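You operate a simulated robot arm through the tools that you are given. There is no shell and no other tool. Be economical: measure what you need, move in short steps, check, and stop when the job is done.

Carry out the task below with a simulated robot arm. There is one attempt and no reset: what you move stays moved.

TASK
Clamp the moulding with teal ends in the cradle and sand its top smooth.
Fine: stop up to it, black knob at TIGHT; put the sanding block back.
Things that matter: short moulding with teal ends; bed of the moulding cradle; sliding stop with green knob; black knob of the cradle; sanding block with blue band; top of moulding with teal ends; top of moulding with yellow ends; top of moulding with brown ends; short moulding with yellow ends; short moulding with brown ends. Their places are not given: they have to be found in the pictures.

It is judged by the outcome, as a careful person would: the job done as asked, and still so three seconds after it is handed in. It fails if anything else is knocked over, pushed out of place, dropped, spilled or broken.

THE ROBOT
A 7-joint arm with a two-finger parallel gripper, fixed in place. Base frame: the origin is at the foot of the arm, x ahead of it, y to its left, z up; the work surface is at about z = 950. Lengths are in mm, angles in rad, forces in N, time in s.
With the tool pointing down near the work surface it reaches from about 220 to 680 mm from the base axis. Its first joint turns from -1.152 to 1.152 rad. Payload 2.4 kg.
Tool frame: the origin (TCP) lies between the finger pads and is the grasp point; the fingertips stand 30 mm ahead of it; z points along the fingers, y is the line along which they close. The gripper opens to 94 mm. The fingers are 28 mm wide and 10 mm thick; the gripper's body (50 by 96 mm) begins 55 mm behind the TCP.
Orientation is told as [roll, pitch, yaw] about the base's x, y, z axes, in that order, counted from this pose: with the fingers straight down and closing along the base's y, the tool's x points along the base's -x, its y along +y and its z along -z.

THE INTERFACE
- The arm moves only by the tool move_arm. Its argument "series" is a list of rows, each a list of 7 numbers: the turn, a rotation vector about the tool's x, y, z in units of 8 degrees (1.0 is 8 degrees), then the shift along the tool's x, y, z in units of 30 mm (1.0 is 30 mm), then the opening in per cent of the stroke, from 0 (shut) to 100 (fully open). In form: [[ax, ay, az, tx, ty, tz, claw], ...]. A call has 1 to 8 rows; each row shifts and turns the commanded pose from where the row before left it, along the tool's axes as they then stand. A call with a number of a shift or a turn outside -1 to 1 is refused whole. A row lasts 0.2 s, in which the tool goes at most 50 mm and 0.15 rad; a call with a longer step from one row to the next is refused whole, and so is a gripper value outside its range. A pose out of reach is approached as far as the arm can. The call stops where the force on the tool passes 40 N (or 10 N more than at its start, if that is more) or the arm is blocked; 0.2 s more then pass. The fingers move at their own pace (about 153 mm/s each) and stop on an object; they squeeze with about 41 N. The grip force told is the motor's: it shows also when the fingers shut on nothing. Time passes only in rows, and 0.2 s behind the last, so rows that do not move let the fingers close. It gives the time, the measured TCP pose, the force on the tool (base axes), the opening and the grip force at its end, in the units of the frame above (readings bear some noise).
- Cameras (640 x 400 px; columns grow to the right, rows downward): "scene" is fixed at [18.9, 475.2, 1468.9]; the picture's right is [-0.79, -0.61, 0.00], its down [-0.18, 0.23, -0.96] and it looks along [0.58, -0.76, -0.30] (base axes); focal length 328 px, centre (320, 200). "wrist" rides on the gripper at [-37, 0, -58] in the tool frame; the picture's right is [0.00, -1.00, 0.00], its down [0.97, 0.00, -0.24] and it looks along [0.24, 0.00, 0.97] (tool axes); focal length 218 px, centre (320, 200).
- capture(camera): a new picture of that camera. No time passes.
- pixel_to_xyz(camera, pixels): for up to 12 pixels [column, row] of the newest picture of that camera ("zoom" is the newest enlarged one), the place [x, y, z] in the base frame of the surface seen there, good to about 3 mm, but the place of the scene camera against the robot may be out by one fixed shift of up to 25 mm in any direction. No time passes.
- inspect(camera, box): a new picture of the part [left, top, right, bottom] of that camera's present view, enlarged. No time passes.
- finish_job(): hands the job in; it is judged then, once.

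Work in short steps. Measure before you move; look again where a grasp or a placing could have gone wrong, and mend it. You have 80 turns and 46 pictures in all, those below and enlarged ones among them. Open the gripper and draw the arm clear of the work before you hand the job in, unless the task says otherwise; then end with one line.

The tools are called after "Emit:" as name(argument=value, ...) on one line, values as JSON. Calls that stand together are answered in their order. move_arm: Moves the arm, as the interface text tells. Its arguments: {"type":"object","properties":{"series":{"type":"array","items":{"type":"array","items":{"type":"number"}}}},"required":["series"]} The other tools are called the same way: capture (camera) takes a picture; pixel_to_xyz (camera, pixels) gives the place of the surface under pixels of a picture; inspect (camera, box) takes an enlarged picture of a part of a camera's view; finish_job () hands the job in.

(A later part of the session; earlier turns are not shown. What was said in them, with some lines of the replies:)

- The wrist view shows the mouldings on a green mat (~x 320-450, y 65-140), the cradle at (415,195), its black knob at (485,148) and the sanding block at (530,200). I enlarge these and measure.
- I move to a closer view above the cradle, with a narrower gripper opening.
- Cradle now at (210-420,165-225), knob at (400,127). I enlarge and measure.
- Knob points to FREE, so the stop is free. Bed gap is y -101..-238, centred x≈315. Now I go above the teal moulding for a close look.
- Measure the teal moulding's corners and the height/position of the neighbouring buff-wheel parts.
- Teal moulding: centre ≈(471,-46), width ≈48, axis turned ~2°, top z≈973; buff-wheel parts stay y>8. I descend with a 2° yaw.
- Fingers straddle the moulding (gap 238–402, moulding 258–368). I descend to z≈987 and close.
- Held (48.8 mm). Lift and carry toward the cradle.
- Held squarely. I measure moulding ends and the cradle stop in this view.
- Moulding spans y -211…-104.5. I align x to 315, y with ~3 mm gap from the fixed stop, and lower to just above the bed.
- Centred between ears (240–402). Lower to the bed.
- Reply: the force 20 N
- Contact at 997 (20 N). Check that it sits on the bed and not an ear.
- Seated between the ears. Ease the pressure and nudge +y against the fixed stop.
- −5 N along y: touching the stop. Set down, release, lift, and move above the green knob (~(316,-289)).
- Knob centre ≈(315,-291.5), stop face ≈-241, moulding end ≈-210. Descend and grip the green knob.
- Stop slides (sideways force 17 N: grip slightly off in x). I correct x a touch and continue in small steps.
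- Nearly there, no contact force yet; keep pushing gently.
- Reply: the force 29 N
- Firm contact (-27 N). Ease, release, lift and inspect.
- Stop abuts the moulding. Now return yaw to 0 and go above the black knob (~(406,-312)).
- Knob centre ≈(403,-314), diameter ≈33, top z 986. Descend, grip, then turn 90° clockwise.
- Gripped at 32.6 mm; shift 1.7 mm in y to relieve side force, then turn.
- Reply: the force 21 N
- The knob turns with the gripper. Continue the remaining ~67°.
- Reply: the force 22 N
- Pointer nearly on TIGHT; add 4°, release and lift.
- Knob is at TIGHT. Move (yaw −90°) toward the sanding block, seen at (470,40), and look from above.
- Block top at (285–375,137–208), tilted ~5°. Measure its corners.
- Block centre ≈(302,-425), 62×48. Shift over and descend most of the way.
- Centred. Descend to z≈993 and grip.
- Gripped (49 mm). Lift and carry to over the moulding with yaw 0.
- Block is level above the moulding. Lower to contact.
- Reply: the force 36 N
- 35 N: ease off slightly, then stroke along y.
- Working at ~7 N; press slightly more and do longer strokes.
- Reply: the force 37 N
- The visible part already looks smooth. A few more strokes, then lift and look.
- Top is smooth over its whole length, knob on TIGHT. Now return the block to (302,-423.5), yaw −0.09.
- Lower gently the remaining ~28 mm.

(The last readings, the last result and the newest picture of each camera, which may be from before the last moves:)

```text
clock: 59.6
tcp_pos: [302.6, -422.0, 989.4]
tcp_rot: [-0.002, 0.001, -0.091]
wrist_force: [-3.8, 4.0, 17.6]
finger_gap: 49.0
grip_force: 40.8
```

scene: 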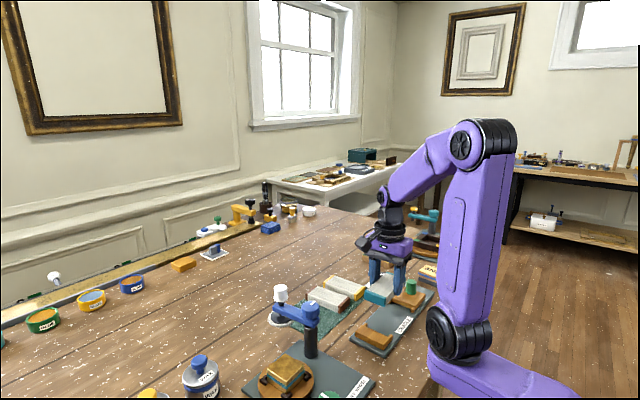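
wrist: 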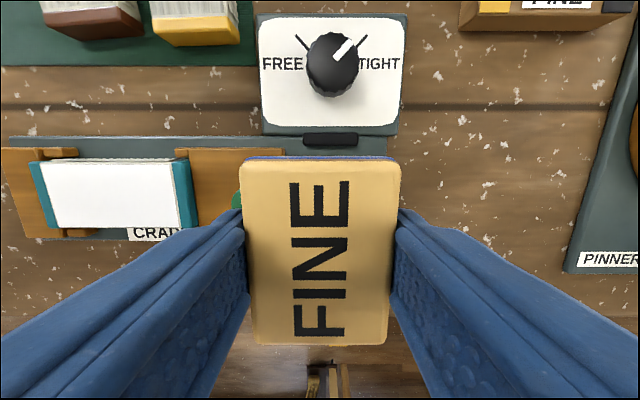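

Contact (18 N). Release, lift and draw the arm clear.

Emit:
move_arm(series=[[0, 0, 0, 0, 0, -0.03, 30], [0, 0, 0, 0, 0, 0, 70], [0, 0, 0, 0, 0, 0, 75], [0, 0, 0, 0, 0, -1, 75], [0, 0, 0, 0, 0, -1, 75], [0, 0, 0, 0, 0, -1, 75], [0, 0, 0, 0, 0, -1, 75], [0, 0, 0, 0, 0, -1, 75]])

Emit:
move_arm(series=[[0, 0, 0, 0, 1, -1, 75], [0, 0, 0, 0, 1, -1, 75], [0, 0, 0, 0, 1, 0, 75], [0, 0, 0, 0, 1, 0, 75], [0, 0, 0, 0, 0, 0, 75], [0, 0, 0, 0, 0, 0, 75]])

Emit:
capture(camera="wrist")

Emit:
capture(camera="scene")

```text
clock: 61.4
tcp_pos: [303.0, -423.5, 1138.2]
tcp_rot: [-0.001, 0.001, -0.091]
wrist_force: [0.0, 0.7, -0.3]
finger_gap: 70.4
grip_force: 0.0
```

```text
clock: 62.8
tcp_pos: [311.8, -304.2, 1199.9]
tcp_rot: [-0.001, 0.0, -0.09]
wrist_force: [0.6, 0.0, 0.2]
finger_gap: 70.5
grip_force: 0.0
```

```text
12 pictures are left
```

wrist: 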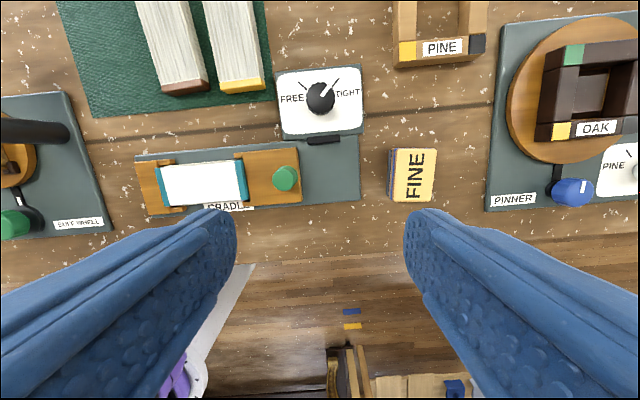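

```text
11 pictures are left
```

scene: 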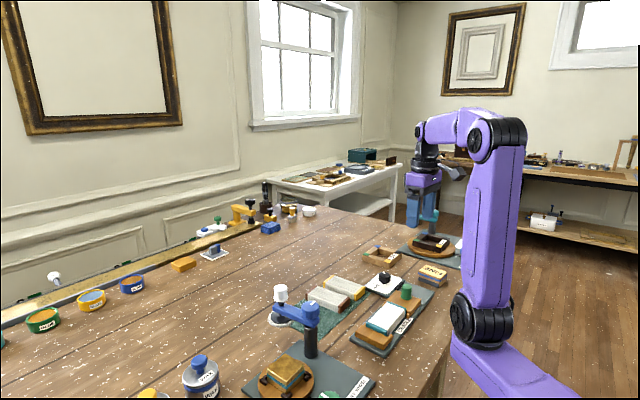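

Checking the details closely once before handing in.

Emit:
inspect(camera="wrist", box=[130, 60, 450, 220])

Emit:
inspect(camera="scene", box=[340, 250, 470, 360])

```text
2.00 times, centred on (290, 140) of wrist
```

zoom: 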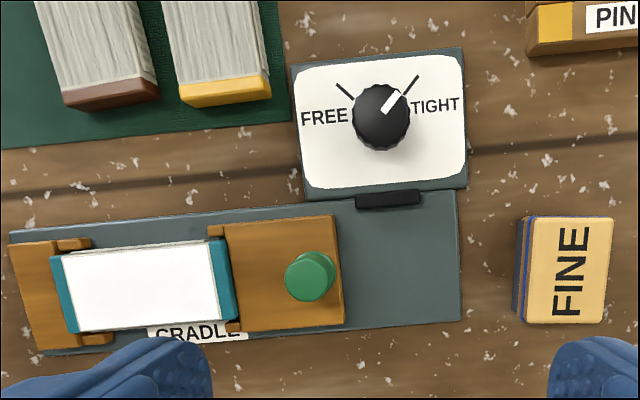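

```text
3.64 times, centred on (405, 305) of scene
```

zoom: 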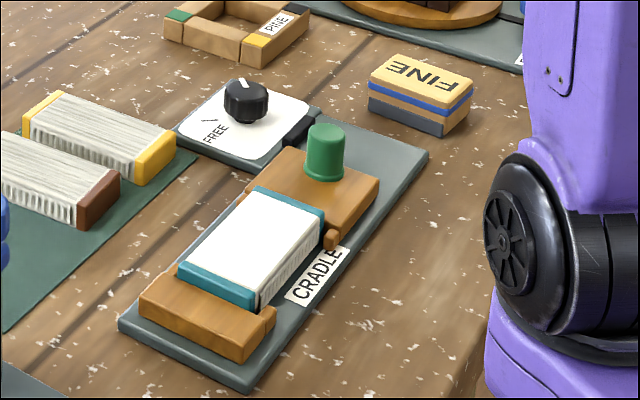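

All is in order: moulding clamped and smooth, pointer on TIGHT, block back in place, arm clear.

Emit:
finish_job()

```text
The job is handed in.
```

The teal-ended moulding is clamped in the cradle with the stop up to it and the black knob at TIGHT. Its top is sanded smooth, the sanding block is back in its place, and the job is handed in.
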